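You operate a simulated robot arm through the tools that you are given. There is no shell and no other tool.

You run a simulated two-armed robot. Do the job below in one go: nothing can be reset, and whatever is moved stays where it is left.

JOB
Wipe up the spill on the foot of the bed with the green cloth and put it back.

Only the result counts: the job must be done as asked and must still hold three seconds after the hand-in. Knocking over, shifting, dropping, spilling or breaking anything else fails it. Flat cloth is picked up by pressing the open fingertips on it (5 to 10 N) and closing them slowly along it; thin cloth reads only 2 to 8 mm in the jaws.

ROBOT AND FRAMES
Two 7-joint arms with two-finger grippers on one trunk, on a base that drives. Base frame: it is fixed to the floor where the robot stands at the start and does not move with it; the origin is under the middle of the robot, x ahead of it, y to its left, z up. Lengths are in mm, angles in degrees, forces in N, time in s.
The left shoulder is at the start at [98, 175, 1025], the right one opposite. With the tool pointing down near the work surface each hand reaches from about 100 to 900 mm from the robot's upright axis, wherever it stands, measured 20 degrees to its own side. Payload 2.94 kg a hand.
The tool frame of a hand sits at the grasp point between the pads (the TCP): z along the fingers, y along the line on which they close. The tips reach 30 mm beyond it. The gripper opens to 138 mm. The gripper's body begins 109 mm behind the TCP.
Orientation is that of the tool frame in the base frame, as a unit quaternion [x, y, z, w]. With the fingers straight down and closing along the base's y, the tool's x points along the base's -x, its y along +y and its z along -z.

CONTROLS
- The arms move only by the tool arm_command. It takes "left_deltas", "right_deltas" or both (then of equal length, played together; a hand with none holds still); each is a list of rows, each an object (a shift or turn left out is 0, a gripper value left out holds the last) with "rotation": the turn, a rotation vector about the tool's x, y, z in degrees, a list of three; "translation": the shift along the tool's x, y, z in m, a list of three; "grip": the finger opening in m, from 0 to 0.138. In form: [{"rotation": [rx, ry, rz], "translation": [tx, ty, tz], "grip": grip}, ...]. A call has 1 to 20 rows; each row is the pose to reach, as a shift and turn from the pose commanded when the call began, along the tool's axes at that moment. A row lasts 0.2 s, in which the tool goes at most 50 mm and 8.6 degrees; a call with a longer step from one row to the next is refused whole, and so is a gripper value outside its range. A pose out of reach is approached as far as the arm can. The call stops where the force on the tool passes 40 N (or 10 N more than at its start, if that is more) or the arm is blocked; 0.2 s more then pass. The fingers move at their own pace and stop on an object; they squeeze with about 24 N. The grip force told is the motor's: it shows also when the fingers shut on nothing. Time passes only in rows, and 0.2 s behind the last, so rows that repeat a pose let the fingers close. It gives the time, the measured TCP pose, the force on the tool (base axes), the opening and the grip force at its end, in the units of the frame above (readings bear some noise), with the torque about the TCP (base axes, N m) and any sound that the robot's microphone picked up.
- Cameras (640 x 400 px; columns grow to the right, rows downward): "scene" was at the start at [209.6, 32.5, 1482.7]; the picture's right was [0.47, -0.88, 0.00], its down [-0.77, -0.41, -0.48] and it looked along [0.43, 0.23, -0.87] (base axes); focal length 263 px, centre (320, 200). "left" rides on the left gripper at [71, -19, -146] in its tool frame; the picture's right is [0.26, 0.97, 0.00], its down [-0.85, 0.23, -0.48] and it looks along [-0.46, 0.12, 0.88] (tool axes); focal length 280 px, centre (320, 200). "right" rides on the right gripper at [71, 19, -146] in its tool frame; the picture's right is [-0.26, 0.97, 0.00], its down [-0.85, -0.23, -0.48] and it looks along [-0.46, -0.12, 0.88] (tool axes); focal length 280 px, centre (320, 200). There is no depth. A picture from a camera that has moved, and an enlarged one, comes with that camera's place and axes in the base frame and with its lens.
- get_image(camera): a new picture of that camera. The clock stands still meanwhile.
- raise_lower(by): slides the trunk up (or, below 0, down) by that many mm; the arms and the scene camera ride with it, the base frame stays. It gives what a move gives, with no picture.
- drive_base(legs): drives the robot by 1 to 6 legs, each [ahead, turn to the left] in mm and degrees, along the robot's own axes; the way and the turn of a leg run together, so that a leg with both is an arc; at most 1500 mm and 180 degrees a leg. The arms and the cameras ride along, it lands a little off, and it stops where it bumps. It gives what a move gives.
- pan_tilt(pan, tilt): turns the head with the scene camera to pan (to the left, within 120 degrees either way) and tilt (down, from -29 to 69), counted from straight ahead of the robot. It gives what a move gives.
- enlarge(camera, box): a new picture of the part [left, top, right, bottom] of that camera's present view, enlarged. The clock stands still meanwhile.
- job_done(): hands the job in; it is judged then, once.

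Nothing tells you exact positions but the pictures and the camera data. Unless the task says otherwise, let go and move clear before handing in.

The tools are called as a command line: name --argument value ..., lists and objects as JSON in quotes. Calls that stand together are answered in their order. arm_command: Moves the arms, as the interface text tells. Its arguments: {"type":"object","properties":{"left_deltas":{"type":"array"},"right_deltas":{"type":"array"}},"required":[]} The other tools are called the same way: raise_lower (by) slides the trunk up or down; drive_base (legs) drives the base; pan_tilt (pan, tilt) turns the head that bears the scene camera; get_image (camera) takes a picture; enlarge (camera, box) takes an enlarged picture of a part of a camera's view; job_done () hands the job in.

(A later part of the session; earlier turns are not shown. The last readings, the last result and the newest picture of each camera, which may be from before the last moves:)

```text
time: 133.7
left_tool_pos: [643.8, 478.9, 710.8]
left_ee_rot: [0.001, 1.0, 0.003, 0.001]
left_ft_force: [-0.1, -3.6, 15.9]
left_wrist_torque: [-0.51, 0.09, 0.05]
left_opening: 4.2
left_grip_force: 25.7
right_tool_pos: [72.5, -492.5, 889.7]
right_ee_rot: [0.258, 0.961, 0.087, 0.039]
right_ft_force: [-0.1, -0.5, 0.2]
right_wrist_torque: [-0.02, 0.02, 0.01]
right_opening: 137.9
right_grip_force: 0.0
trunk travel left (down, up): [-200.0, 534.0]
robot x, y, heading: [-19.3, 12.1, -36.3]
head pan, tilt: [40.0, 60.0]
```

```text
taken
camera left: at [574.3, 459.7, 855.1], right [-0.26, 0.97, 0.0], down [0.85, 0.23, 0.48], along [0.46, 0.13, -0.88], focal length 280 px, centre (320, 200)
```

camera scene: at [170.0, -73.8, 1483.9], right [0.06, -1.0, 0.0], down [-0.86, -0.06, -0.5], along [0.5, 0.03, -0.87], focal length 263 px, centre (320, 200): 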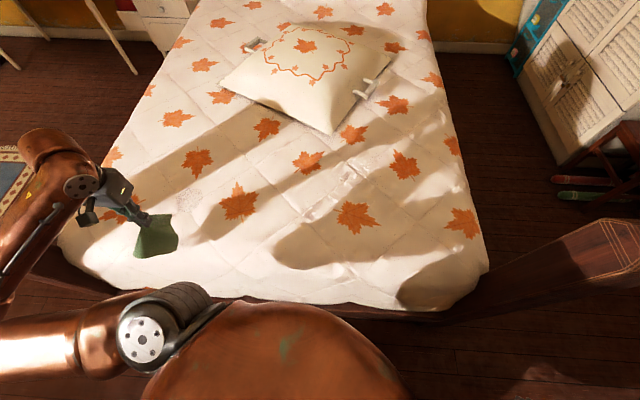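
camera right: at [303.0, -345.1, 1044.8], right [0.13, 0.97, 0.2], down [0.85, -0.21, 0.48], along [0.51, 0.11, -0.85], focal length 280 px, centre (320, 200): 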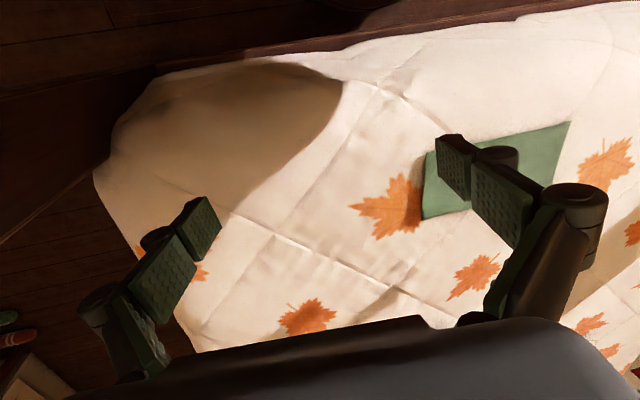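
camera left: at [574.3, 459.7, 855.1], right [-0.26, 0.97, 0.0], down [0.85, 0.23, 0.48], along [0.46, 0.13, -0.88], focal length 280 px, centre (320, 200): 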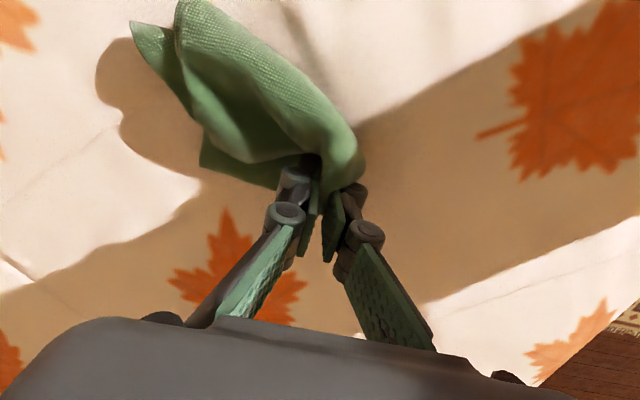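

Good, that stroke pressed 12 to 16 N and the cloth is held. I lift, move aside and look at the whole patch.

arm_command --left_deltas '[{"translation": [0, 0, -0.008]}, {"translation": [0, 0, -0.025]}, {"translation": [0, 0, -0.045]}, {"translation": [0, 0, -0.07]}, {"translation": [0, 0, -0.095]}, {"translation": [0, 0, -0.12]}, {"translation": [0, 0, -0.14]}, {"translation": [0, 0, -0.153]}, {"translation": [0, 0, -0.157]}, {"translation": [0, 0, -0.157]}]'

enlarge --camera "scene" --box '[160, 178, 208, 208]'

enlarge --camera "scene" --box '[120, 160, 248, 240]'

get_image --camera "left"

```text
time: 135.8
left_tool_pos: [643.9, 480.9, 865.0]
left_ee_rot: [0.001, 1.0, 0.0, -0.001]
left_ft_force: [2.3, -0.6, -0.6]
left_wrist_torque: [0.03, 0.05, 0.0]
left_opening: 4.6
left_grip_force: 31.1
right_tool_pos: [73.2, -491.9, 889.7]
right_ee_rot: [0.259, 0.961, 0.088, 0.038]
right_ft_force: [0.7, 1.1, 0.3]
right_wrist_torque: [-0.01, 0.04, -0.02]
right_opening: 138.3
right_grip_force: 0.1
trunk travel left (down, up): [-200.0, 534.0]
robot x, y, heading: [-22.1, 8.0, -36.5]
head pan, tilt: [40.0, 60.0]
```

```text
13.33 times, centred on (184, 193) of scene
camera zoom: at [170.1, -73.9, 1483.9], right [0.06, -1.0, 0.0], down [-0.86, -0.06, -0.5], along [0.5, 0.03, -0.87], focal length 3510 px, centre (2133, 293)
```

zoom: 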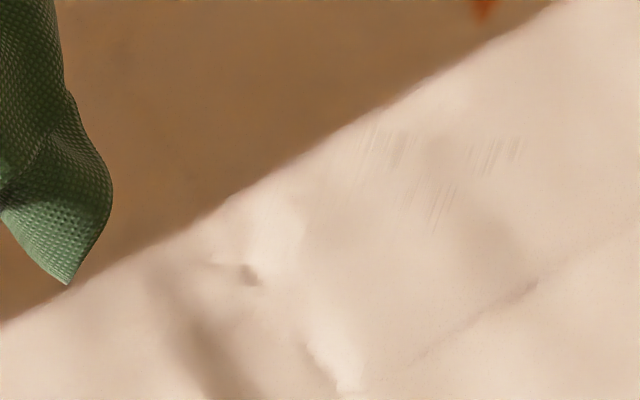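

```text
5.00 times, centred on (184, 200) of scene
camera zoom: at [170.1, -73.9, 1483.9], right [0.06, -1.0, 0.0], down [-0.86, -0.06, -0.5], along [0.5, 0.03, -0.87], focal length 1316 px, centre (1000, 200)
```

zoom: 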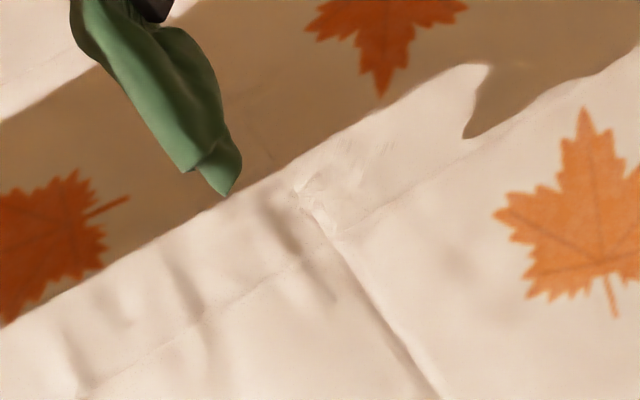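

```text
taken
camera left: at [573.3, 461.1, 1011.8], right [-0.26, 0.97, 0.0], down [0.85, 0.23, 0.48], along [0.46, 0.13, -0.88], focal length 280 px, centre (320, 200)
```

left: 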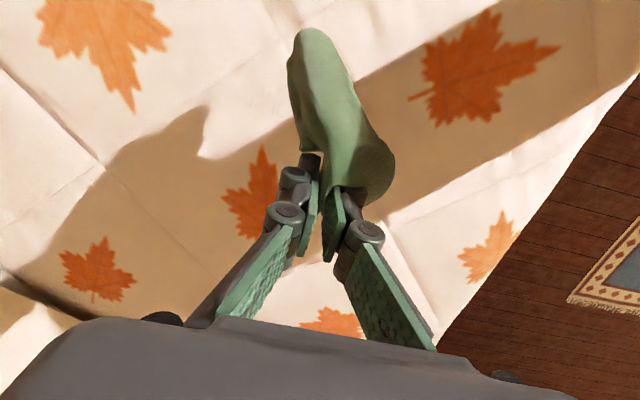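

Only hair-thin streaks are left near [649, 397], [651, 427] and [633, 409]. I repeat the sideways stroke once along x ≈ 653 and once along x ≈ 632.

arm_command --left_deltas '[{"translation": [0, -0.007, 0]}, {"translation": [-0.001, -0.022, 0]}, {"translation": [-0.002, -0.042, 0]}, {"translation": [-0.003, -0.064, 0]}, {"translation": [-0.004, -0.087, 0]}, {"translation": [-0.005, -0.11, 0]}, {"translation": [-0.006, -0.133, 0]}, {"translation": [-0.007, -0.156, 0]}, {"translation": [-0.008, -0.178, 0]}, {"translation": [-0.009, -0.198, 0]}, {"translation": [-0.009, -0.213, 0]}, {"translation": [-0.009, -0.22, 0]}, {"translation": [-0.009, -0.22, 0]}]'

arm_command --left_deltas '[{"translation": [0, 0, 0.008]}, {"translation": [0, 0.003, 0.02]}, {"translation": [0, 0.009, 0.033]}, {"translation": [0, 0.018, 0.046]}, {"translation": [0, 0.028, 0.059]}, {"translation": [0, 0.039, 0.072]}, {"translation": [0, 0.051, 0.084]}, {"translation": [0, 0.063, 0.096]}, {"translation": [0, 0.075, 0.108]}, {"translation": [0, 0.084, 0.118]}, {"translation": [0, 0.091, 0.128]}, {"translation": [0, 0.097, 0.136]}, {"translation": [0, 0.101, 0.143]}, {"translation": [0, 0.104, 0.149]}, {"translation": [0, 0.105, 0.153]}, {"translation": [0, 0.105, 0.153]}]'

arm_command --left_deltas '[{"translation": [0, 0.001, 0.001]}, {"translation": [0, 0.002, 0.002]}, {"translation": [0, 0.002, 0.002]}]'

```text
time: 138.7
left_tool_pos: [655.6, 258.8, 863.2]
left_ee_rot: [0.001, 1.0, 0.001, -0.001]
left_ft_force: [0.4, 0.4, -0.1]
left_wrist_torque: [-0.07, -0.03, 0.0]
left_opening: 3.8
left_grip_force: 20.7
right_tool_pos: [72.3, -492.2, 890.6]
right_ee_rot: [0.259, 0.961, 0.087, 0.038]
right_ft_force: [0.7, -0.2, -0.1]
right_wrist_torque: [0.01, 0.01, 0.0]
right_opening: 138.1
right_grip_force: 0.0
trunk travel left (down, up): [-200.0, 534.0]
robot x, y, heading: [-22.8, 14.8, -36.6]
head pan, tilt: [40.0, 60.0]
```

```text
time: 142.1
left_tool_pos: [653.8, 363.4, 713.3]
left_ee_rot: [0.0, 1.0, 0.002, -0.001]
left_ft_force: [1.2, -1.8, 6.2]
left_wrist_torque: [0.0, -0.01, 0.0]
left_opening: 3.0
left_grip_force: 27.1
right_tool_pos: [71.6, -493.0, 889.6]
right_ee_rot: [0.259, 0.961, 0.089, 0.038]
right_ft_force: [0.7, 0.7, 0.1]
right_wrist_torque: [-0.04, -0.02, 0.02]
right_opening: 137.8
right_grip_force: 0.0
trunk travel left (down, up): [-200.0, 534.0]
robot x, y, heading: [-20.6, 13.0, -36.2]
head pan, tilt: [40.0, 60.0]
```

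```text
time: 142.8
left_tool_pos: [654.0, 367.8, 711.2]
left_ee_rot: [0.001, 1.0, 0.002, 0.0]
left_ft_force: [2.5, -4.0, 13.8]
left_wrist_torque: [-0.37, 0.19, 0.05]
left_opening: 4.7
left_grip_force: 27.1
right_tool_pos: [73.5, -493.5, 889.4]
right_ee_rot: [0.259, 0.961, 0.089, 0.039]
right_ft_force: [-0.3, -0.4, -0.5]
right_wrist_torque: [0.0, -0.01, -0.02]
right_opening: 138.1
right_grip_force: 0.0
trunk travel left (down, up): [-200.0, 534.0]
robot x, y, heading: [-18.9, 10.3, -36.2]
head pan, tilt: [40.0, 60.0]
```

The press is 14 N here, which is fine. I sweep left along x ≈ 653.

arm_command --left_deltas '[{"translation": [0, 0.006, 0.0002]}, {"translation": [0, 0.014, 0.0005]}, {"translation": [0, 0.023, 0.0008]}, {"translation": [0, 0.032, 0.001]}, {"translation": [0, 0.041, 0.0012]}, {"translation": [0, 0.05, 0.0013]}]'

arm_command --left_deltas '[{"translation": [0, 0.01, 0.0002]}, {"translation": [0, 0.02, 0.0004]}, {"translation": [0, 0.03, 0.0005]}, {"translation": [0, 0.04, 0.0005]}, {"translation": [0, 0.05, 0.0005]}, {"translation": [0, 0.06, 0.0005]}]'

get_image --camera "left"

```text
time: 144.2
left_tool_pos: [653.1, 415.3, 711.4]
left_ee_rot: [0.001, 1.0, 0.002, 0.001]
left_ft_force: [-0.1, -10.4, 27.4]
left_wrist_torque: [-0.64, 0.34, 0.13]
left_opening: 3.7
left_grip_force: 26.1
right_tool_pos: [72.2, -493.7, 889.7]
right_ee_rot: [0.259, 0.961, 0.089, 0.039]
right_ft_force: [0.1, 0.6, -0.2]
right_wrist_torque: [0.0, -0.03, -0.01]
right_opening: 137.9
right_grip_force: 0.0
trunk travel left (down, up): [-200.0, 534.0]
robot x, y, heading: [-18.8, 10.9, -36.2]
head pan, tilt: [40.0, 60.0]
```

```text
time: 145.7
left_tool_pos: [651.7, 476.3, 710.3]
left_ee_rot: [0.001, 1.0, 0.002, -0.001]
left_ft_force: [-0.1, -8.2, 19.5]
left_wrist_torque: [-0.41, 0.18, 0.03]
left_opening: 3.2
left_grip_force: 24.1
right_tool_pos: [72.5, -494.2, 888.1]
right_ee_rot: [0.258, 0.961, 0.089, 0.039]
right_ft_force: [-0.3, 0.4, 0.6]
right_wrist_torque: [0.01, 0.01, 0.0]
right_opening: 138.3
right_grip_force: 0.0
trunk travel left (down, up): [-200.0, 534.0]
robot x, y, heading: [-16.2, 10.2, -36.1]
head pan, tilt: [40.0, 60.0]
```

```text
taken
camera left: at [581.2, 456.4, 856.5], right [-0.26, 0.97, 0.0], down [0.85, 0.23, 0.48], along [0.46, 0.13, -0.88], focal length 280 px, centre (320, 200)
```

left: 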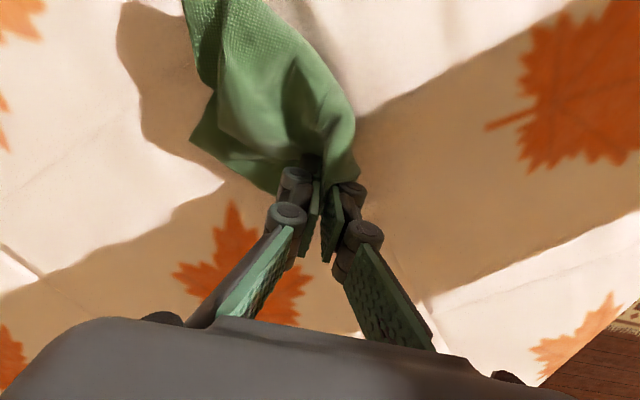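

That pass pressed firmly, 20 to 27 N. I lift and check what is left.

arm_command --left_deltas '[{"translation": [0, 0, -0.008]}, {"translation": [0, 0, -0.025]}, {"translation": [0, 0, -0.045]}, {"translation": [0, 0, -0.07]}, {"translation": [0, 0, -0.095]}, {"translation": [0, 0, -0.12]}, {"translation": [0, 0, -0.14]}, {"translation": [0, 0, -0.153]}, {"translation": [0, 0, -0.157]}, {"translation": [0, 0, -0.157]}]'

enlarge --camera "scene" --box '[160, 178, 208, 208]'

enlarge --camera "scene" --box '[152, 180, 232, 230]'

```text
time: 147.8
left_tool_pos: [654.5, 477.7, 866.6]
left_ee_rot: [0.001, 1.0, 0.001, -0.001]
left_ft_force: [-0.2, 0.8, 0.8]
left_wrist_torque: [-0.01, 0.03, 0.0]
left_opening: 3.5
left_grip_force: 21.4
right_tool_pos: [73.3, -493.3, 889.2]
right_ee_rot: [0.259, 0.961, 0.087, 0.038]
right_ft_force: [-0.1, 0.1, 0.3]
right_wrist_torque: [-0.02, -0.01, 0.01]
right_opening: 137.9
right_grip_force: 0.0
trunk travel left (down, up): [-200.0, 534.0]
robot x, y, heading: [-19.8, 10.2, -36.4]
head pan, tilt: [40.0, 60.0]
```

```text
13.33 times, centred on (184, 193) of scene
camera zoom: at [170.0, -74.0, 1483.9], right [0.06, -1.0, 0.0], down [-0.86, -0.06, -0.5], along [0.5, 0.03, -0.87], focal length 3510 px, centre (2133, 293)
```

zoom: 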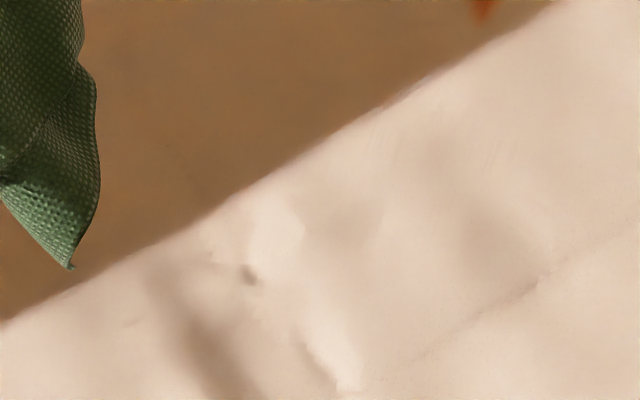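

```text
8.00 times, centred on (192, 205) of scene
camera zoom: at [170.0, -74.0, 1483.9], right [0.06, -1.0, 0.0], down [-0.86, -0.06, -0.5], along [0.5, 0.03, -0.87], focal length 2106 px, centre (1344, 160)
```

zoom: 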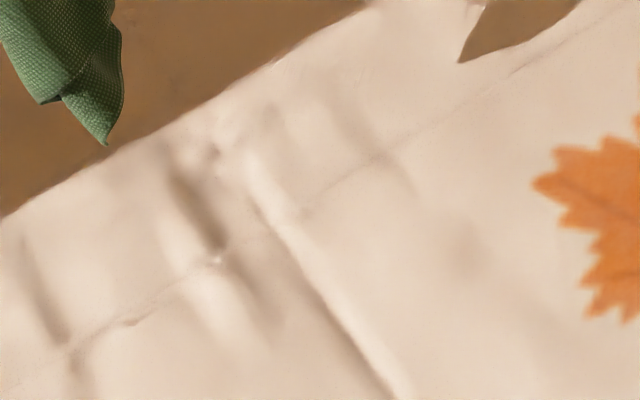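

The patch looks clean from here. I move toward the cloth's place and check the same area with the left camera from the earlier viewpoint.

arm_command --left_deltas '[{"translation": [0.002, -0.007, 0]}, {"translation": [0.006, -0.022, 0]}, {"translation": [0.013, -0.042, 0]}, {"translation": [0.02, -0.064, -0.002]}, {"translation": [0.027, -0.087, -0.004]}, {"translation": [0.034, -0.11, -0.006]}, {"translation": [0.041, -0.133, -0.008]}, {"translation": [0.048, -0.156, -0.01]}, {"translation": [0.055, -0.18, -0.012]}, {"translation": [0.061, -0.203, -0.013]}, {"translation": [0.066, -0.221, -0.014]}, {"translation": [0.068, -0.231, -0.014]}, {"translation": [0.068, -0.235, -0.014]}, {"translation": [0.068, -0.235, -0.014]}, {"translation": [0.068, -0.235, -0.014]}]'

enlarge --camera "left" --box '[360, 70, 520, 230]'

get_image --camera "left"

get_image --camera "scene"

```text
time: 151.1
left_tool_pos: [585.6, 241.0, 880.3]
left_ee_rot: [0.001, 1.0, 0.001, 0.0]
left_ft_force: [-0.5, 0.2, -0.7]
left_wrist_torque: [0.0, -0.02, -0.01]
left_opening: 4.4
left_grip_force: 20.4
right_tool_pos: [73.1, -492.5, 889.9]
right_ee_rot: [0.259, 0.961, 0.087, 0.039]
right_ft_force: [-0.5, 0.2, -0.4]
right_wrist_torque: [-0.01, -0.03, 0.02]
right_opening: 138.1
right_grip_force: 0.0
trunk travel left (down, up): [-200.0, 534.0]
robot x, y, heading: [-12.9, 9.6, -36.4]
head pan, tilt: [40.0, 60.0]
```

```text
2.50 times, centred on (440, 150) of left
camera zoom: at [515.2, 221.0, 1024.9], right [-0.26, 0.97, 0.0], down [0.85, 0.23, 0.47], along [0.46, 0.13, -0.88], focal length 701 px, centre (20, 325)
```

zoom: 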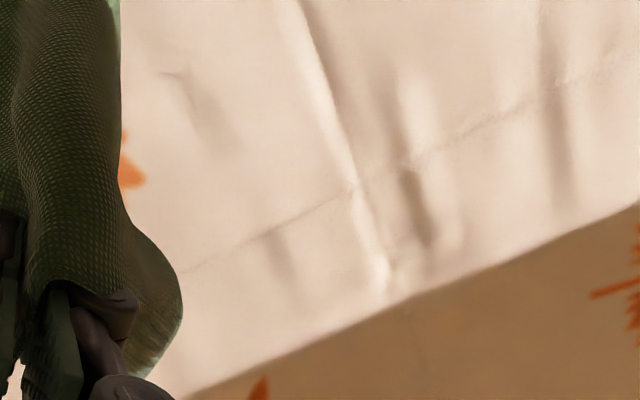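

```text
taken
camera left: at [515.2, 221.0, 1024.9], right [-0.26, 0.97, 0.0], down [0.85, 0.23, 0.47], along [0.46, 0.13, -0.88], focal length 280 px, centre (320, 200)
```

left: 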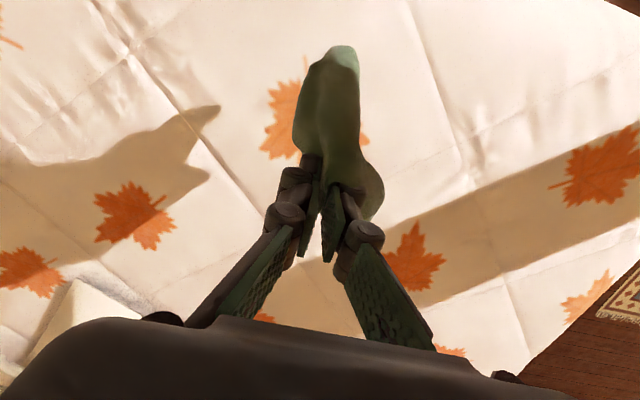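

```text
taken
camera scene: at [170.0, -74.0, 1483.9], right [0.06, -1.0, 0.0], down [-0.86, -0.06, -0.5], along [0.5, 0.03, -0.87], focal length 263 px, centre (320, 200)
```

scene: 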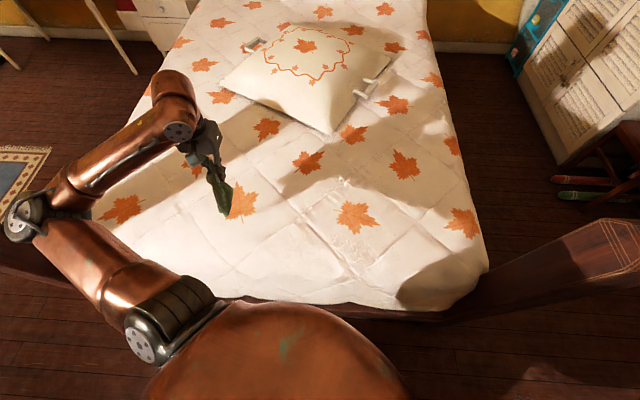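

The spill is gone in both views. Now I look closely at how the cloth hangs before laying it back at its original place (x 480–603, y -131 to 117).

enlarge --camera "left" --box '[260, 20, 420, 270]'

enlarge --camera "scene" --box '[160, 110, 272, 220]'

```text
1.60 times, centred on (340, 145) of left
camera zoom: at [515.2, 221.0, 1024.9], right [-0.26, 0.97, 0.0], down [0.85, 0.23, 0.47], along [0.46, 0.13, -0.88], focal length 449 px, centre (288, 288)
```

zoom: 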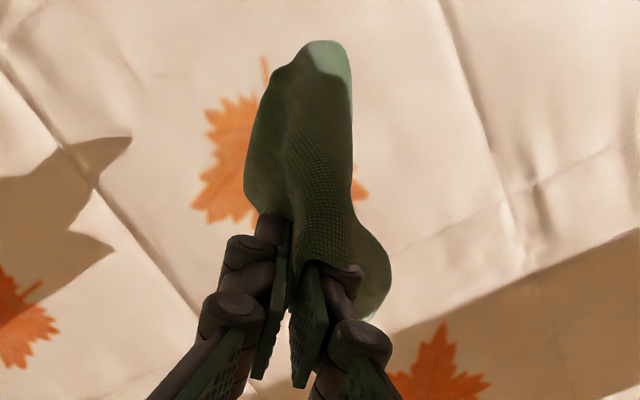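

```text
3.64 times, centred on (216, 165) of scene
camera zoom: at [170.0, -74.0, 1483.9], right [0.06, -1.0, 0.0], down [-0.86, -0.06, -0.5], along [0.5, 0.03, -0.87], focal length 957 px, centre (698, 327)
```

zoom: 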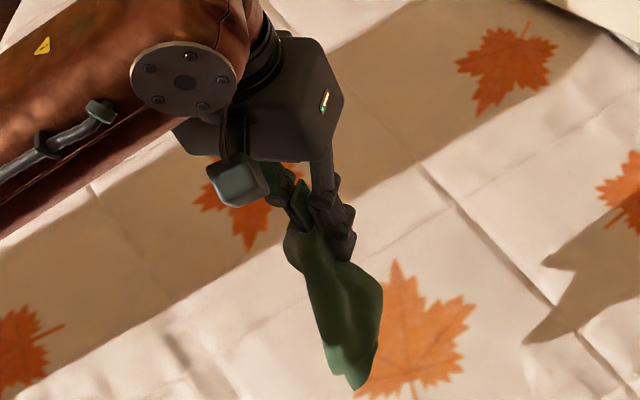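

The cloth hangs in a narrow bunch. I carry it back to the near side of its place, to lay it down with the same trailing motion and then spread it.

arm_command --left_deltas '[{"translation": [0.003, -0.007, 0]}, {"translation": [0.008, -0.02, 0.001]}, {"translation": [0.016, -0.039, 0.002]}, {"translation": [0.024, -0.06, 0.004]}, {"translation": [0.033, -0.082, 0.006]}, {"translation": [0.042, -0.105, 0.008]}, {"translation": [0.051, -0.128, 0.01]}, {"translation": [0.06, -0.151, 0.012]}, {"translation": [0.069, -0.174, 0.013]}, {"translation": [0.078, -0.197, 0.014]}, {"translation": [0.086, -0.218, 0.015]}, {"translation": [0.093, -0.235, 0.015]}, {"translation": [0.097, -0.244, 0.015]}, {"translation": [0.0985, -0.247, 0.015]}, {"translation": [0.0985, -0.247, 0.015]}, {"translation": [0.0985, -0.247, 0.015]}]'

get_image --camera "scene"

get_image --camera "left"

```text
time: 154.4
left_tool_pos: [486.4, -5.7, 862.3]
left_ee_rot: [0.001, 1.0, 0.001, 0.0]
left_ft_force: [1.4, 0.0, 1.6]
left_wrist_torque: [0.02, -0.01, 0.0]
left_opening: 4.2
left_grip_force: 21.2
right_tool_pos: [73.5, -492.3, 889.2]
right_ee_rot: [0.259, 0.961, 0.088, 0.038]
right_ft_force: [0.5, 0.0, 0.1]
right_wrist_torque: [0.01, -0.02, 0.04]
right_opening: 137.8
right_grip_force: 0.0
trunk travel left (down, up): [-200.0, 534.0]
robot x, y, heading: [-18.4, 11.1, -36.0]
head pan, tilt: [40.0, 60.0]
```

```text
taken
camera scene: at [169.9, -74.2, 1483.9], right [0.06, -1.0, 0.0], down [-0.86, -0.06, -0.5], along [0.5, 0.03, -0.87], focal length 263 px, centre (320, 200)
```

scene: 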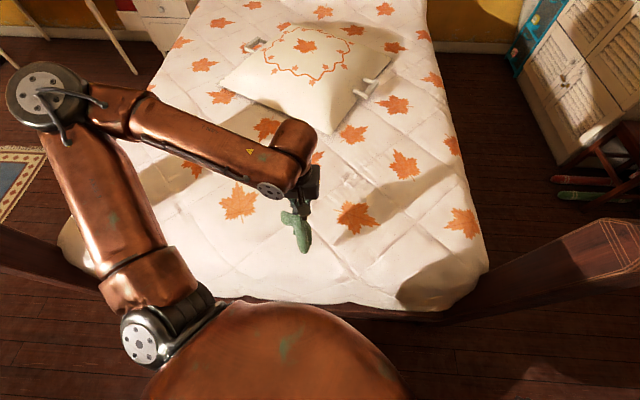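

```text
taken
camera left: at [416.1, -25.1, 1009.2], right [-0.26, 0.97, 0.0], down [0.85, 0.23, 0.48], along [0.46, 0.13, -0.88], focal length 280 px, centre (320, 200)
```

left: 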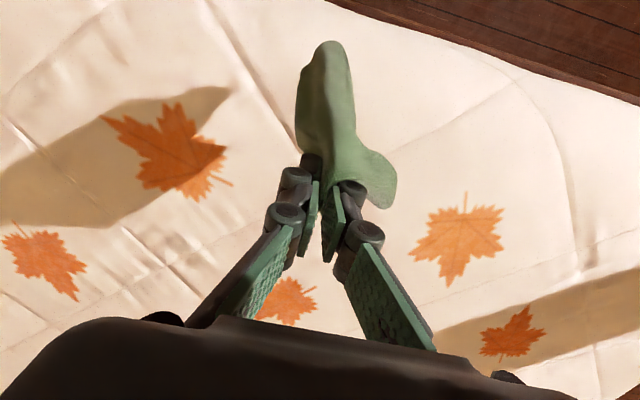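

The hand is over the near side of the cloth's place. I lower it while moving away, so the cloth trails onto its original spot.

arm_command --left_deltas '[{"translation": [0, 0, 0.008]}, {"translation": [-0.003, 0, 0.02]}, {"translation": [-0.009, 0, 0.033]}, {"translation": [-0.018, 0, 0.046]}, {"translation": [-0.028, 0, 0.059]}, {"translation": [-0.039, 0, 0.072]}, {"translation": [-0.051, 0, 0.084]}, {"translation": [-0.063, 0, 0.096]}, {"translation": [-0.075, 0, 0.108]}, {"translation": [-0.085, 0, 0.118]}, {"translation": [-0.093, 0, 0.128]}, {"translation": [-0.098, 0, 0.136]}, {"translation": [-0.101, 0, 0.142]}, {"translation": [-0.103, 0, 0.147]}, {"translation": [-0.103, 0, 0.147]}]'

get_image --camera "left"

enlarge --camera "scene" --box '[200, 140, 440, 290]'

```text
time: 157.7
left_tool_pos: [589.7, -6.3, 716.6]
left_ee_rot: [0.001, 1.0, 0.001, -0.001]
left_ft_force: [-0.1, -1.5, 2.5]
left_wrist_torque: [-0.19, -0.01, 0.03]
left_opening: 1.5
left_grip_force: 19.7
left hand out of reach, approached as far as the arm can: row 1
right_tool_pos: [72.4, -491.9, 889.8]
right_ee_rot: [0.258, 0.961, 0.088, 0.038]
right_ft_force: [0.2, -0.5, -0.3]
right_wrist_torque: [0.0, 0.03, 0.01]
right_opening: 138.3
right_grip_force: 0.1
trunk travel left (down, up): [-200.0, 534.0]
robot x, y, heading: [-20.4, 9.0, -36.1]
head pan, tilt: [40.0, 60.0]
```

```text
taken
camera left: at [519.0, -25.2, 862.1], right [-0.26, 0.97, 0.0], down [0.85, 0.23, 0.48], along [0.46, 0.13, -0.88], focal length 280 px, centre (320, 200)
```

left: 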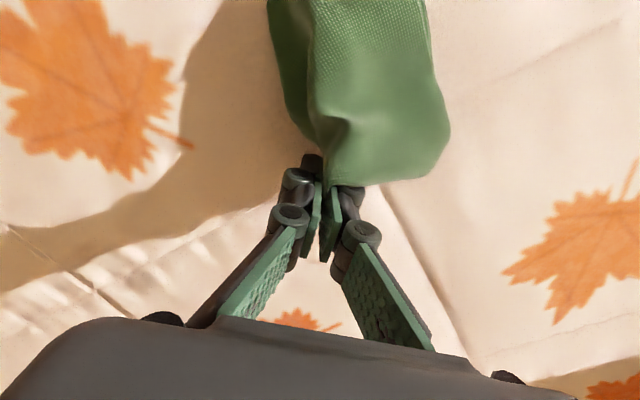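

```text
2.67 times, centred on (320, 215) of scene
camera zoom: at [169.9, -74.2, 1483.9], right [0.06, -1.0, 0.0], down [-0.86, -0.06, -0.5], along [0.5, 0.03, -0.87], focal length 702 px, centre (320, 160)
```

zoom: 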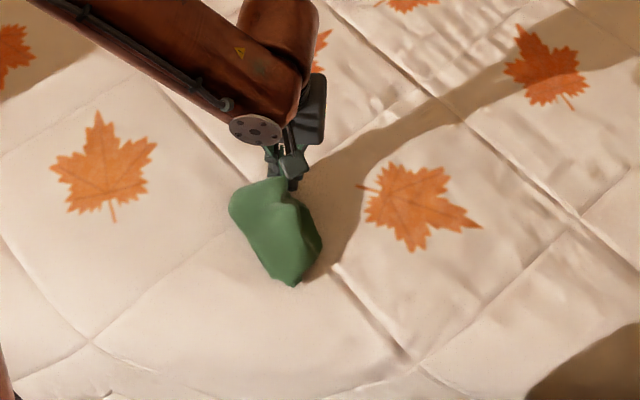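

The cloth is back on its spot but bunched narrow. I lower the last few millimetres, open the fingers slowly and see how it settles.

arm_command --left_deltas '[{"translation": [0, 0, 0.002]}, {"translation": [0, 0, 0.003]}, {"translation": [0, 0, 0.003]}]'

arm_command --left_deltas '[{"grip": 0.006}, {"grip": 0.01}, {"grip": 0.014}, {"grip": 0.018}, {"grip": 0.022}, {"grip": 0.026}, {"grip": 0.03}, {"grip": 0.034}, {"grip": 0.038}, {"grip": 0.042}, {"grip": 0.046}, {"grip": 0.05}, {"grip": 0.05}]'

get_image --camera "left"

```text
time: 158.4
left_tool_pos: [590.2, -6.1, 713.8]
left_ee_rot: [0.001, 1.0, 0.001, 0.0]
left_ft_force: [0.4, -0.3, 2.9]
left_wrist_torque: [-0.01, 0.02, 0.0]
left_opening: 2.2
left_grip_force: 24.4
right_tool_pos: [73.8, -491.8, 889.2]
right_ee_rot: [0.259, 0.961, 0.087, 0.038]
right_ft_force: [0.9, 0.6, -0.3]
right_wrist_torque: [0.0, 0.02, -0.01]
right_opening: 138.0
right_grip_force: 0.0
trunk travel left (down, up): [-200.0, 534.0]
robot x, y, heading: [-21.3, 11.8, -36.4]
head pan, tilt: [40.0, 60.0]
```

```text
time: 161.2
left_tool_pos: [589.3, -5.5, 713.6]
left_ee_rot: [0.001, 1.0, 0.001, -0.001]
left_ft_force: [-0.6, 0.0, -0.6]
left_wrist_torque: [-0.02, -0.02, 0.0]
left_opening: 49.9
left_grip_force: 0.1
right_tool_pos: [73.9, -492.8, 889.9]
right_ee_rot: [0.258, 0.961, 0.089, 0.038]
right_ft_force: [0.7, 0.2, -0.6]
right_wrist_torque: [-0.02, 0.04, 0.04]
right_opening: 138.0
right_grip_force: 0.1
trunk travel left (down, up): [-200.0, 534.0]
robot x, y, heading: [-18.0, 13.2, -36.3]
head pan, tilt: [40.0, 60.0]
```

```text
taken
camera left: at [519.6, -25.3, 859.2], right [-0.26, 0.97, 0.0], down [0.85, 0.23, 0.47], along [0.46, 0.13, -0.88], focal length 280 px, centre (320, 200)
```

left: 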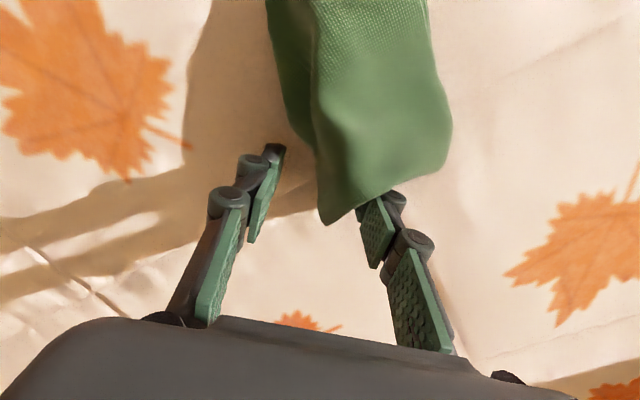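

The cloth is free but a flap rests on the left finger, so lifting straight up would drag it. I slide the hand away (+x) at bed level first, then lift.

arm_command --left_deltas '[{"translation": [-0.003, 0, -0.002]}, {"translation": [-0.01, 0, -0.003]}, {"translation": [-0.02, 0, -0.003]}, {"translation": [-0.032, 0, -0.003]}, {"translation": [-0.045, 0, -0.004]}, {"translation": [-0.058, 0, -0.005]}, {"translation": [-0.065, 0, -0.01]}, {"translation": [-0.065, 0, -0.02]}]'

get_image --camera "left"

enlarge --camera "scene" --box '[220, 160, 412, 280]'

```text
time: 163.1
left_tool_pos: [655.9, -3.8, 733.4]
left_ee_rot: [0.001, 1.0, 0.0, 0.0]
left_ft_force: [0.7, -0.4, -0.3]
left_wrist_torque: [0.02, -0.01, 0.02]
left_opening: 49.9
left_grip_force: 0.1
right_tool_pos: [73.4, -491.9, 890.9]
right_ee_rot: [0.259, 0.961, 0.087, 0.038]
right_ft_force: [0.7, 0.2, -0.6]
right_wrist_torque: [-0.04, 0.01, 0.01]
right_opening: 137.9
right_grip_force: 0.0
trunk travel left (down, up): [-200.0, 534.0]
robot x, y, heading: [-19.9, 9.3, -36.3]
head pan, tilt: [40.0, 60.0]
```

```text
taken
camera left: at [585.6, -23.3, 879.4], right [-0.26, 0.97, 0.0], down [0.85, 0.23, 0.47], along [0.46, 0.13, -0.88], focal length 280 px, centre (320, 200)
```

left: 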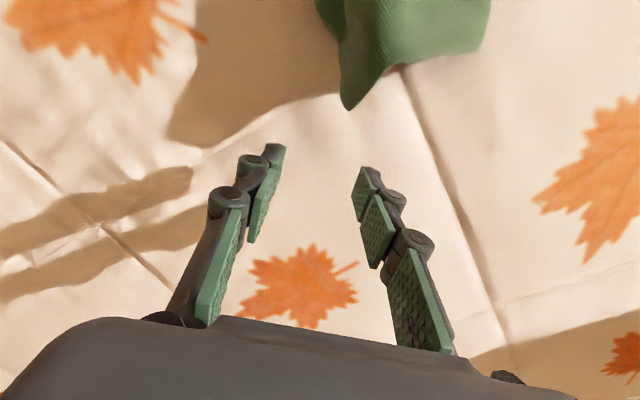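

```text
3.33 times, centred on (316, 220) of scene
camera zoom: at [169.8, -74.2, 1483.9], right [0.06, -1.0, 0.0], down [-0.86, -0.06, -0.5], along [0.5, 0.03, -0.87], focal length 878 px, centre (333, 133)
```

zoom: 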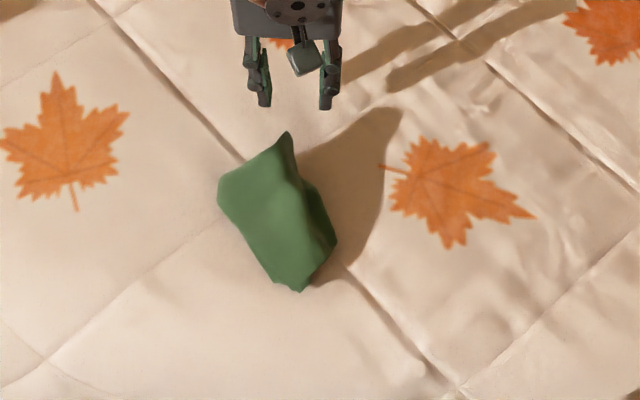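

The cloth rests with its middle near [537, 0], matching the original centre [541, -7], but bunched to about 120 x 170 mm. I look closer to see how it could be spread out.

enlarge --camera "scene" --box '[275, 190, 331, 255]'

arm_command --left_deltas '[{"translation": [0, 0, -0.01]}, {"translation": [0, 0, -0.03]}, {"translation": [0, 0, -0.055]}, {"translation": [0, 0, -0.08]}, {"translation": [0, 0, -0.105]}, {"translation": [0, 0, -0.125]}, {"translation": [0, 0, -0.135]}, {"translation": [0.02, 0, -0.135]}, {"translation": [0.045, -0.005, -0.135]}, {"translation": [0.075, -0.01, -0.135]}, {"translation": [0.105, -0.015, -0.135]}, {"translation": [0.135, -0.02, -0.135]}, {"translation": [0.16, -0.025, -0.135]}, {"translation": [0.18, -0.03, -0.135]}, {"translation": [0.19, -0.03, -0.135]}, {"translation": [0.19, -0.03, -0.135]}]'

get_image --camera "left"

```text
6.15 times, centred on (303, 222) of scene
camera zoom: at [169.8, -74.2, 1483.9], right [0.06, -1.0, 0.0], down [-0.86, -0.06, -0.5], along [0.5, 0.03, -0.87], focal length 1620 px, centre (425, 62)
```

zoom: 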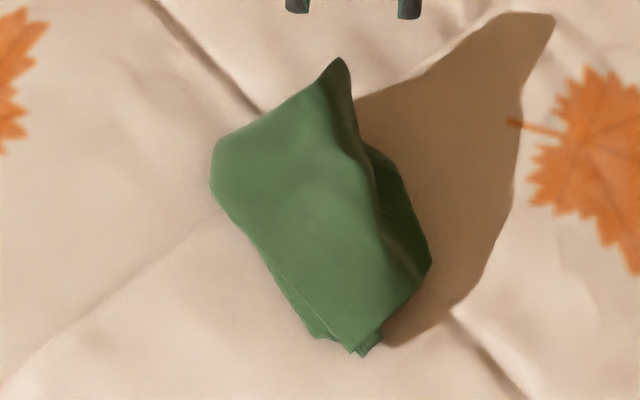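

```text
time: 166.4
left_tool_pos: [465.6, -34.8, 868.0]
left_ee_rot: [0.0, 1.0, 0.001, 0.0]
left_ft_force: [0.4, -0.1, -0.3]
left_wrist_torque: [-0.01, 0.02, 0.0]
left_opening: 49.9
left_grip_force: 0.0
right_tool_pos: [73.8, -491.6, 890.0]
right_ee_rot: [0.259, 0.961, 0.088, 0.037]
right_ft_force: [0.8, 1.5, 0.0]
right_wrist_torque: [-0.01, 0.03, -0.04]
right_opening: 138.0
right_grip_force: 0.1
trunk travel left (down, up): [-200.0, 534.0]
robot x, y, heading: [-17.3, 11.1, -36.3]
head pan, tilt: [40.0, 60.0]
```

```text
taken
camera left: at [396.0, -54.7, 1013.7], right [-0.26, 0.97, 0.0], down [0.85, 0.23, 0.47], along [0.46, 0.13, -0.88], focal length 280 px, centre (320, 200)
```

left: 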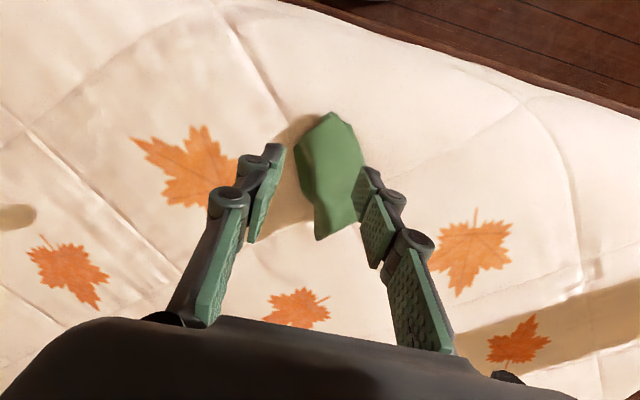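

The cloth is centred where it was, though bunched. I will try a gentle spread: press closed fingertips on its middle and slowly open them sideways.

arm_command --left_deltas '[{"translation": [-0.01, 0.005, 0], "grip": 0.0}, {"translation": [-0.03, 0.015, 0.01]}, {"translation": [-0.05, 0.027, 0.025]}, {"translation": [-0.065, 0.035, 0.045]}, {"translation": [-0.072, 0.038, 0.065]}, {"translation": [-0.072, 0.038, 0.085]}, {"translation": [-0.072, 0.038, 0.1]}, {"translation": [-0.072, 0.038, 0.108]}, {"translation": [-0.072, 0.038, 0.108]}]'

get_image --camera "left"

enlarge --camera "scene" --box '[240, 170, 368, 260]'

```text
time: 168.4
left_tool_pos: [536.9, 3.6, 760.0]
left_ee_rot: [0.0, 1.0, 0.0, -0.001]
left_ft_force: [0.3, 0.1, -0.7]
left_wrist_torque: [0.0, 0.01, -0.04]
left_opening: 0.0
left_grip_force: 24.2
right_tool_pos: [72.6, -493.2, 890.9]
right_ee_rot: [0.259, 0.961, 0.088, 0.038]
right_ft_force: [-1.0, 0.3, -0.1]
right_wrist_torque: [-0.01, 0.01, -0.03]
right_opening: 138.0
right_grip_force: 0.0
trunk travel left (down, up): [-200.0, 534.0]
robot x, y, heading: [-16.9, 11.3, -36.2]
head pan, tilt: [40.0, 60.0]
```

```text
taken
camera left: at [466.6, -15.8, 905.4], right [-0.26, 0.97, 0.0], down [0.85, 0.23, 0.48], along [0.46, 0.13, -0.88], focal length 280 px, centre (320, 200)
```

left: 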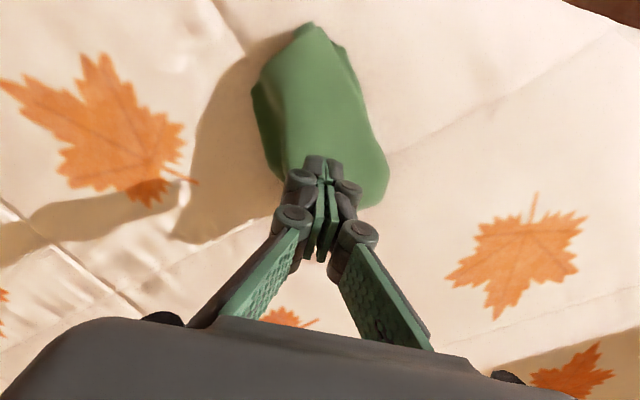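

```text
4.44 times, centred on (304, 215) of scene
camera zoom: at [169.9, -74.3, 1483.9], right [0.06, -1.0, 0.0], down [-0.86, -0.06, -0.5], along [0.5, 0.03, -0.87], focal length 1170 px, centre (391, 133)
```

zoom: 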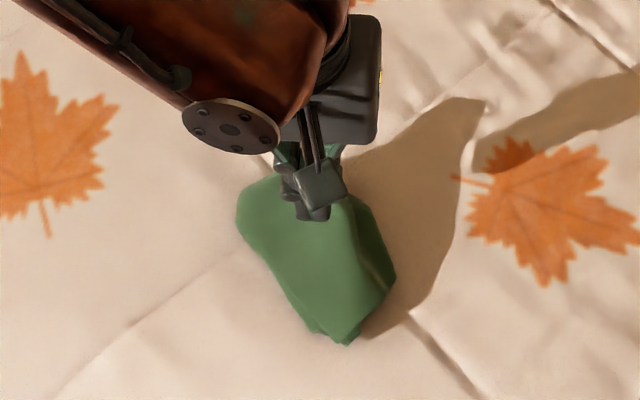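

The closed fingertips are over the cloth's middle. I lower in steps until I feel the cloth.

arm_command --left_deltas '[{"translation": [0, 0, 0.006]}, {"translation": [0, 0, 0.012]}, {"translation": [0, 0, 0.018]}, {"translation": [0, 0, 0.024]}, {"translation": [0, 0, 0.03]}, {"translation": [0, 0, 0.03]}]'

arm_command --left_deltas '[{"translation": [0, 0, 0.003]}, {"translation": [0, 0, 0.006]}, {"translation": [0, 0, 0.008]}, {"translation": [0, 0, 0.008]}]'

```text
time: 169.8
left_tool_pos: [537.7, 1.1, 731.1]
left_ee_rot: [0.001, 1.0, 0.0, 0.0]
left_ft_force: [0.0, 0.2, 0.5]
left_wrist_torque: [-0.01, 0.05, 0.0]
left_opening: 0.3
left_grip_force: 24.0
right_tool_pos: [73.3, -492.6, 888.6]
right_ee_rot: [0.259, 0.961, 0.088, 0.038]
right_ft_force: [-0.5, 0.5, -0.5]
right_wrist_torque: [-0.01, 0.01, 0.0]
right_opening: 138.0
right_grip_force: 0.1
trunk travel left (down, up): [-200.0, 534.0]
robot x, y, heading: [-17.9, 9.4, -36.5]
head pan, tilt: [40.0, 60.0]
```

```text
time: 170.8
left_tool_pos: [538.2, 2.2, 722.5]
left_ee_rot: [0.001, 1.0, 0.0, -0.001]
left_ft_force: [0.2, -0.1, 0.1]
left_wrist_torque: [0.02, -0.01, -0.02]
left_opening: 0.0
left_grip_force: 24.1
right_tool_pos: [73.4, -492.5, 890.3]
right_ee_rot: [0.259, 0.961, 0.088, 0.039]
right_ft_force: [-0.1, 0.1, 0.0]
right_wrist_torque: [0.02, -0.01, -0.03]
right_opening: 137.8
right_grip_force: 0.0
trunk travel left (down, up): [-200.0, 534.0]
robot x, y, heading: [-17.5, 8.9, -36.2]
head pan, tilt: [40.0, 60.0]
```

arm_command --left_deltas '[{"translation": [0, 0, 0.002]}, {"translation": [0, 0, 0.004]}, {"translation": [0, 0, 0.004]}]'

get_image --camera "left"

```text
time: 171.7
left_tool_pos: [536.3, 2.7, 718.7]
left_ee_rot: [0.001, 1.0, 0.0, -0.001]
left_ft_force: [-0.4, 0.1, 0.5]
left_wrist_torque: [0.02, 0.03, -0.01]
left_opening: 0.1
left_grip_force: 23.8
right_tool_pos: [73.1, -494.2, 890.1]
right_ee_rot: [0.259, 0.961, 0.088, 0.038]
right_ft_force: [-0.7, 0.6, -0.6]
right_wrist_torque: [-0.02, 0.01, 0.02]
right_opening: 138.2
right_grip_force: 0.0
trunk travel left (down, up): [-200.0, 534.0]
robot x, y, heading: [-18.9, 10.1, -36.1]
head pan, tilt: [40.0, 60.0]
```

```text
taken
camera left: at [466.8, -17.0, 864.2], right [-0.26, 0.97, 0.0], down [0.85, 0.23, 0.47], along [0.46, 0.13, -0.88], focal length 280 px, centre (320, 200)
```

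left: 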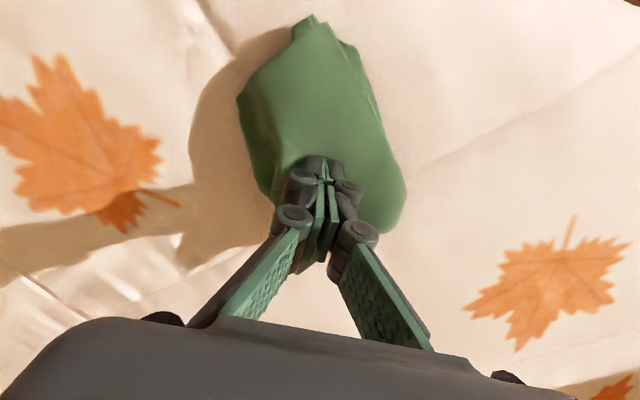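

The fingers are pushing into the soft bunch. I lower a little more until there is a few newtons of press.

arm_command --left_deltas '[{"translation": [0, 0, 0.002]}, {"translation": [0, 0, 0.003]}, {"translation": [0, 0, 0.003]}]'

arm_command --left_deltas '[{"translation": [0, 0, 0.001]}, {"translation": [0, 0, 0.002]}, {"translation": [0, 0, 0.002]}]'

```text
time: 172.4
left_tool_pos: [537.3, 2.2, 714.2]
left_ee_rot: [0.0, 1.0, 0.001, -0.001]
left_ft_force: [0.1, -0.6, 2.0]
left_wrist_torque: [-0.02, 0.05, 0.03]
left_opening: 0.1
left_grip_force: 24.1
right_tool_pos: [74.0, -492.4, 890.3]
right_ee_rot: [0.259, 0.961, 0.088, 0.039]
right_ft_force: [0.5, 0.5, -0.5]
right_wrist_torque: [-0.02, 0.0, 0.02]
right_opening: 138.0
right_grip_force: 0.0
trunk travel left (down, up): [-200.0, 534.0]
robot x, y, heading: [-22.1, 9.4, -36.2]
head pan, tilt: [40.0, 60.0]
```

```text
time: 173.2
left_tool_pos: [536.9, 3.3, 713.5]
left_ee_rot: [0.001, 1.0, 0.001, -0.001]
left_ft_force: [0.3, -0.6, 5.1]
left_wrist_torque: [-0.02, 0.02, 0.03]
left_opening: 0.0
left_grip_force: 23.7
right_tool_pos: [73.7, -492.4, 889.8]
right_ee_rot: [0.259, 0.961, 0.089, 0.038]
right_ft_force: [0.4, 0.0, 1.4]
right_wrist_torque: [0.01, -0.01, 0.02]
right_opening: 138.2
right_grip_force: 0.1
trunk travel left (down, up): [-200.0, 534.0]
robot x, y, heading: [-17.6, 10.0, -36.1]
head pan, tilt: [40.0, 60.0]
```

Now there is 5 N of press. I open the fingers slowly to drag the cloth outward both ways.

arm_command --left_deltas '[{"grip": 0.006}, {"grip": 0.012}, {"grip": 0.018}, {"grip": 0.024}, {"grip": 0.03}, {"grip": 0.036}, {"grip": 0.042}, {"grip": 0.048}, {"grip": 0.054}, {"grip": 0.06}, {"grip": 0.066}, {"grip": 0.072}, {"grip": 0.078}, {"grip": 0.084}, {"grip": 0.09}, {"grip": 0.09}]'

get_image --camera "left"

enlarge --camera "scene" --box '[240, 170, 368, 260]'

```text
time: 176.7
left_tool_pos: [537.5, 1.8, 712.6]
left_ee_rot: [0.0, 1.0, 0.0, -0.001]
left_ft_force: [0.2, -0.1, 0.7]
left_wrist_torque: [0.04, -0.01, 0.02]
left_opening: 89.6
left_grip_force: 0.1
right_tool_pos: [73.0, -491.6, 889.8]
right_ee_rot: [0.259, 0.961, 0.088, 0.039]
right_ft_force: [0.3, 0.9, 0.1]
right_wrist_torque: [0.0, 0.01, 0.01]
right_opening: 138.0
right_grip_force: 0.0
trunk travel left (down, up): [-200.0, 534.0]
robot x, y, heading: [-21.5, 10.5, -36.3]
head pan, tilt: [40.0, 60.0]
```

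```text
taken
camera left: at [466.4, -16.7, 858.7], right [-0.26, 0.97, 0.0], down [0.85, 0.23, 0.47], along [0.46, 0.13, -0.88], focal length 280 px, centre (320, 200)
```

left: 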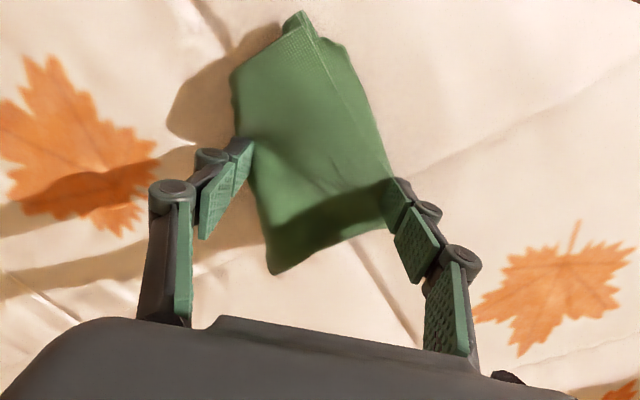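

```text
4.44 times, centred on (304, 215) of scene
camera zoom: at [169.9, -74.3, 1483.8], right [0.06, -1.0, 0.0], down [-0.86, -0.06, -0.5], along [0.5, 0.03, -0.87], focal length 1170 px, centre (391, 133)
```

zoom: 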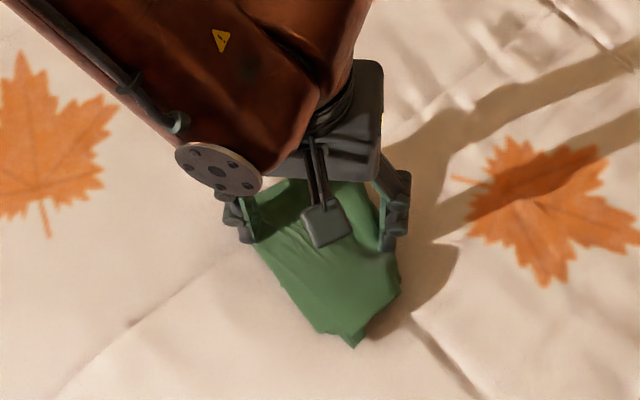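

The spread flattened the bunch without moving its centre. I lift the hand straight up and look at the result.

arm_command --left_deltas '[{"translation": [0, 0, -0.003]}, {"translation": [0, 0, -0.008]}, {"translation": [0, 0, -0.016]}, {"translation": [0, 0, -0.028]}, {"translation": [0, 0, -0.045]}, {"translation": [0, 0, -0.065]}, {"translation": [0, 0, -0.085]}, {"translation": [0, 0, -0.1]}, {"translation": [0, 0, -0.1]}]'

get_image --camera "left"

enlarge --camera "scene" --box '[240, 170, 368, 260]'

```text
time: 178.7
left_tool_pos: [539.7, 4.3, 811.7]
left_ee_rot: [0.0, 1.0, 0.001, -0.002]
left_ft_force: [-0.6, 0.0, 0.0]
left_wrist_torque: [-0.02, -0.01, 0.01]
left_opening: 89.9
left_grip_force: 0.1
right_tool_pos: [74.4, -492.5, 890.2]
right_ee_rot: [0.259, 0.961, 0.088, 0.038]
right_ft_force: [-0.1, 0.3, -0.5]
right_wrist_torque: [-0.01, 0.0, -0.03]
right_opening: 137.8
right_grip_force: 0.0
trunk travel left (down, up): [-200.0, 534.0]
robot x, y, heading: [-17.5, 7.8, -36.4]
head pan, tilt: [40.0, 60.0]
```

```text
taken
camera left: at [468.7, -15.7, 957.6], right [-0.26, 0.97, 0.0], down [0.85, 0.23, 0.47], along [0.46, 0.13, -0.88], focal length 280 px, centre (320, 200)
```

left: 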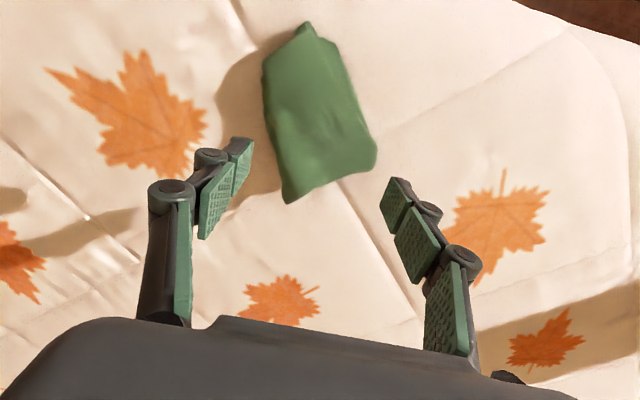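

```text
4.44 times, centred on (304, 215) of scene
camera zoom: at [170.0, -74.3, 1483.8], right [0.06, -1.0, 0.0], down [-0.86, -0.06, -0.5], along [0.5, 0.03, -0.87], focal length 1170 px, centre (391, 133)
```

zoom: 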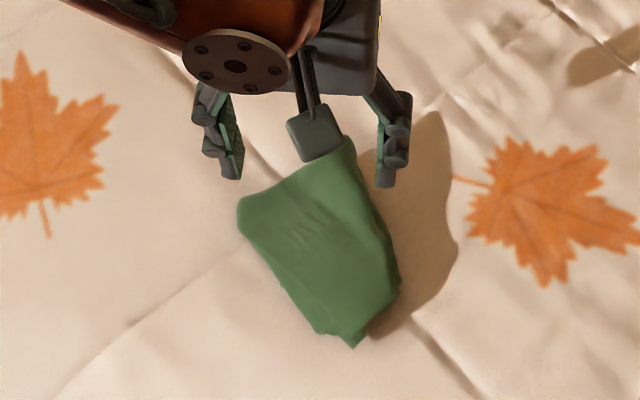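

The cloth now lies flat with its centre near [533, -1], against [541, -7] originally, though folded smaller. I zoom in to judge whether its ends can be drawn out again.

enlarge --camera "left" --box '[230, 0, 410, 220]'

enlarge --camera "scene" --box '[280, 195, 328, 245]'

```text
1.82 times, centred on (320, 110) of left
camera zoom: at [468.7, -15.7, 957.6], right [-0.26, 0.97, 0.0], down [0.85, 0.23, 0.47], along [0.46, 0.13, -0.88], focal length 510 px, centre (320, 364)
```

zoom: 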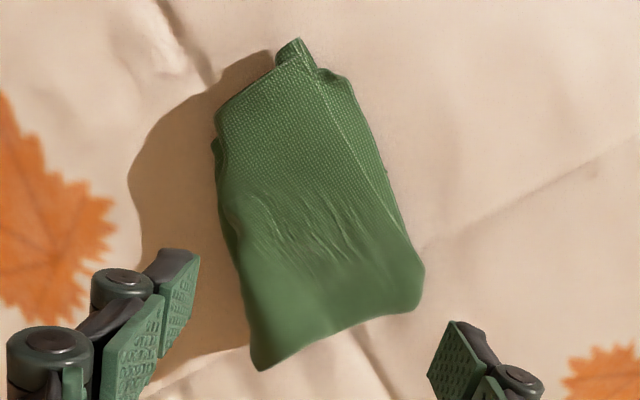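

```text
8.00 times, centred on (304, 220) of scene
camera zoom: at [170.0, -74.3, 1483.8], right [0.06, -1.0, 0.0], down [-0.86, -0.06, -0.5], along [0.5, 0.03, -0.87], focal length 2106 px, centre (448, 40)
```

zoom: 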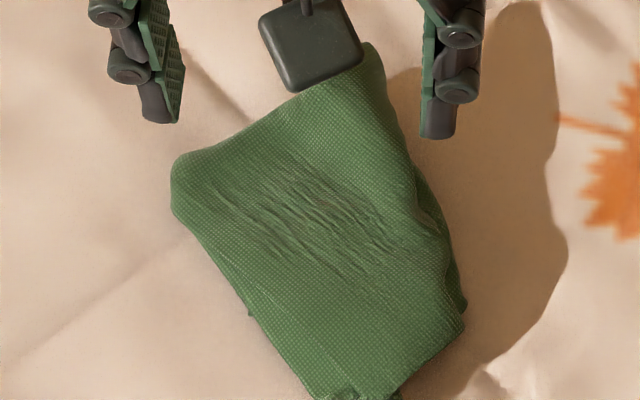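

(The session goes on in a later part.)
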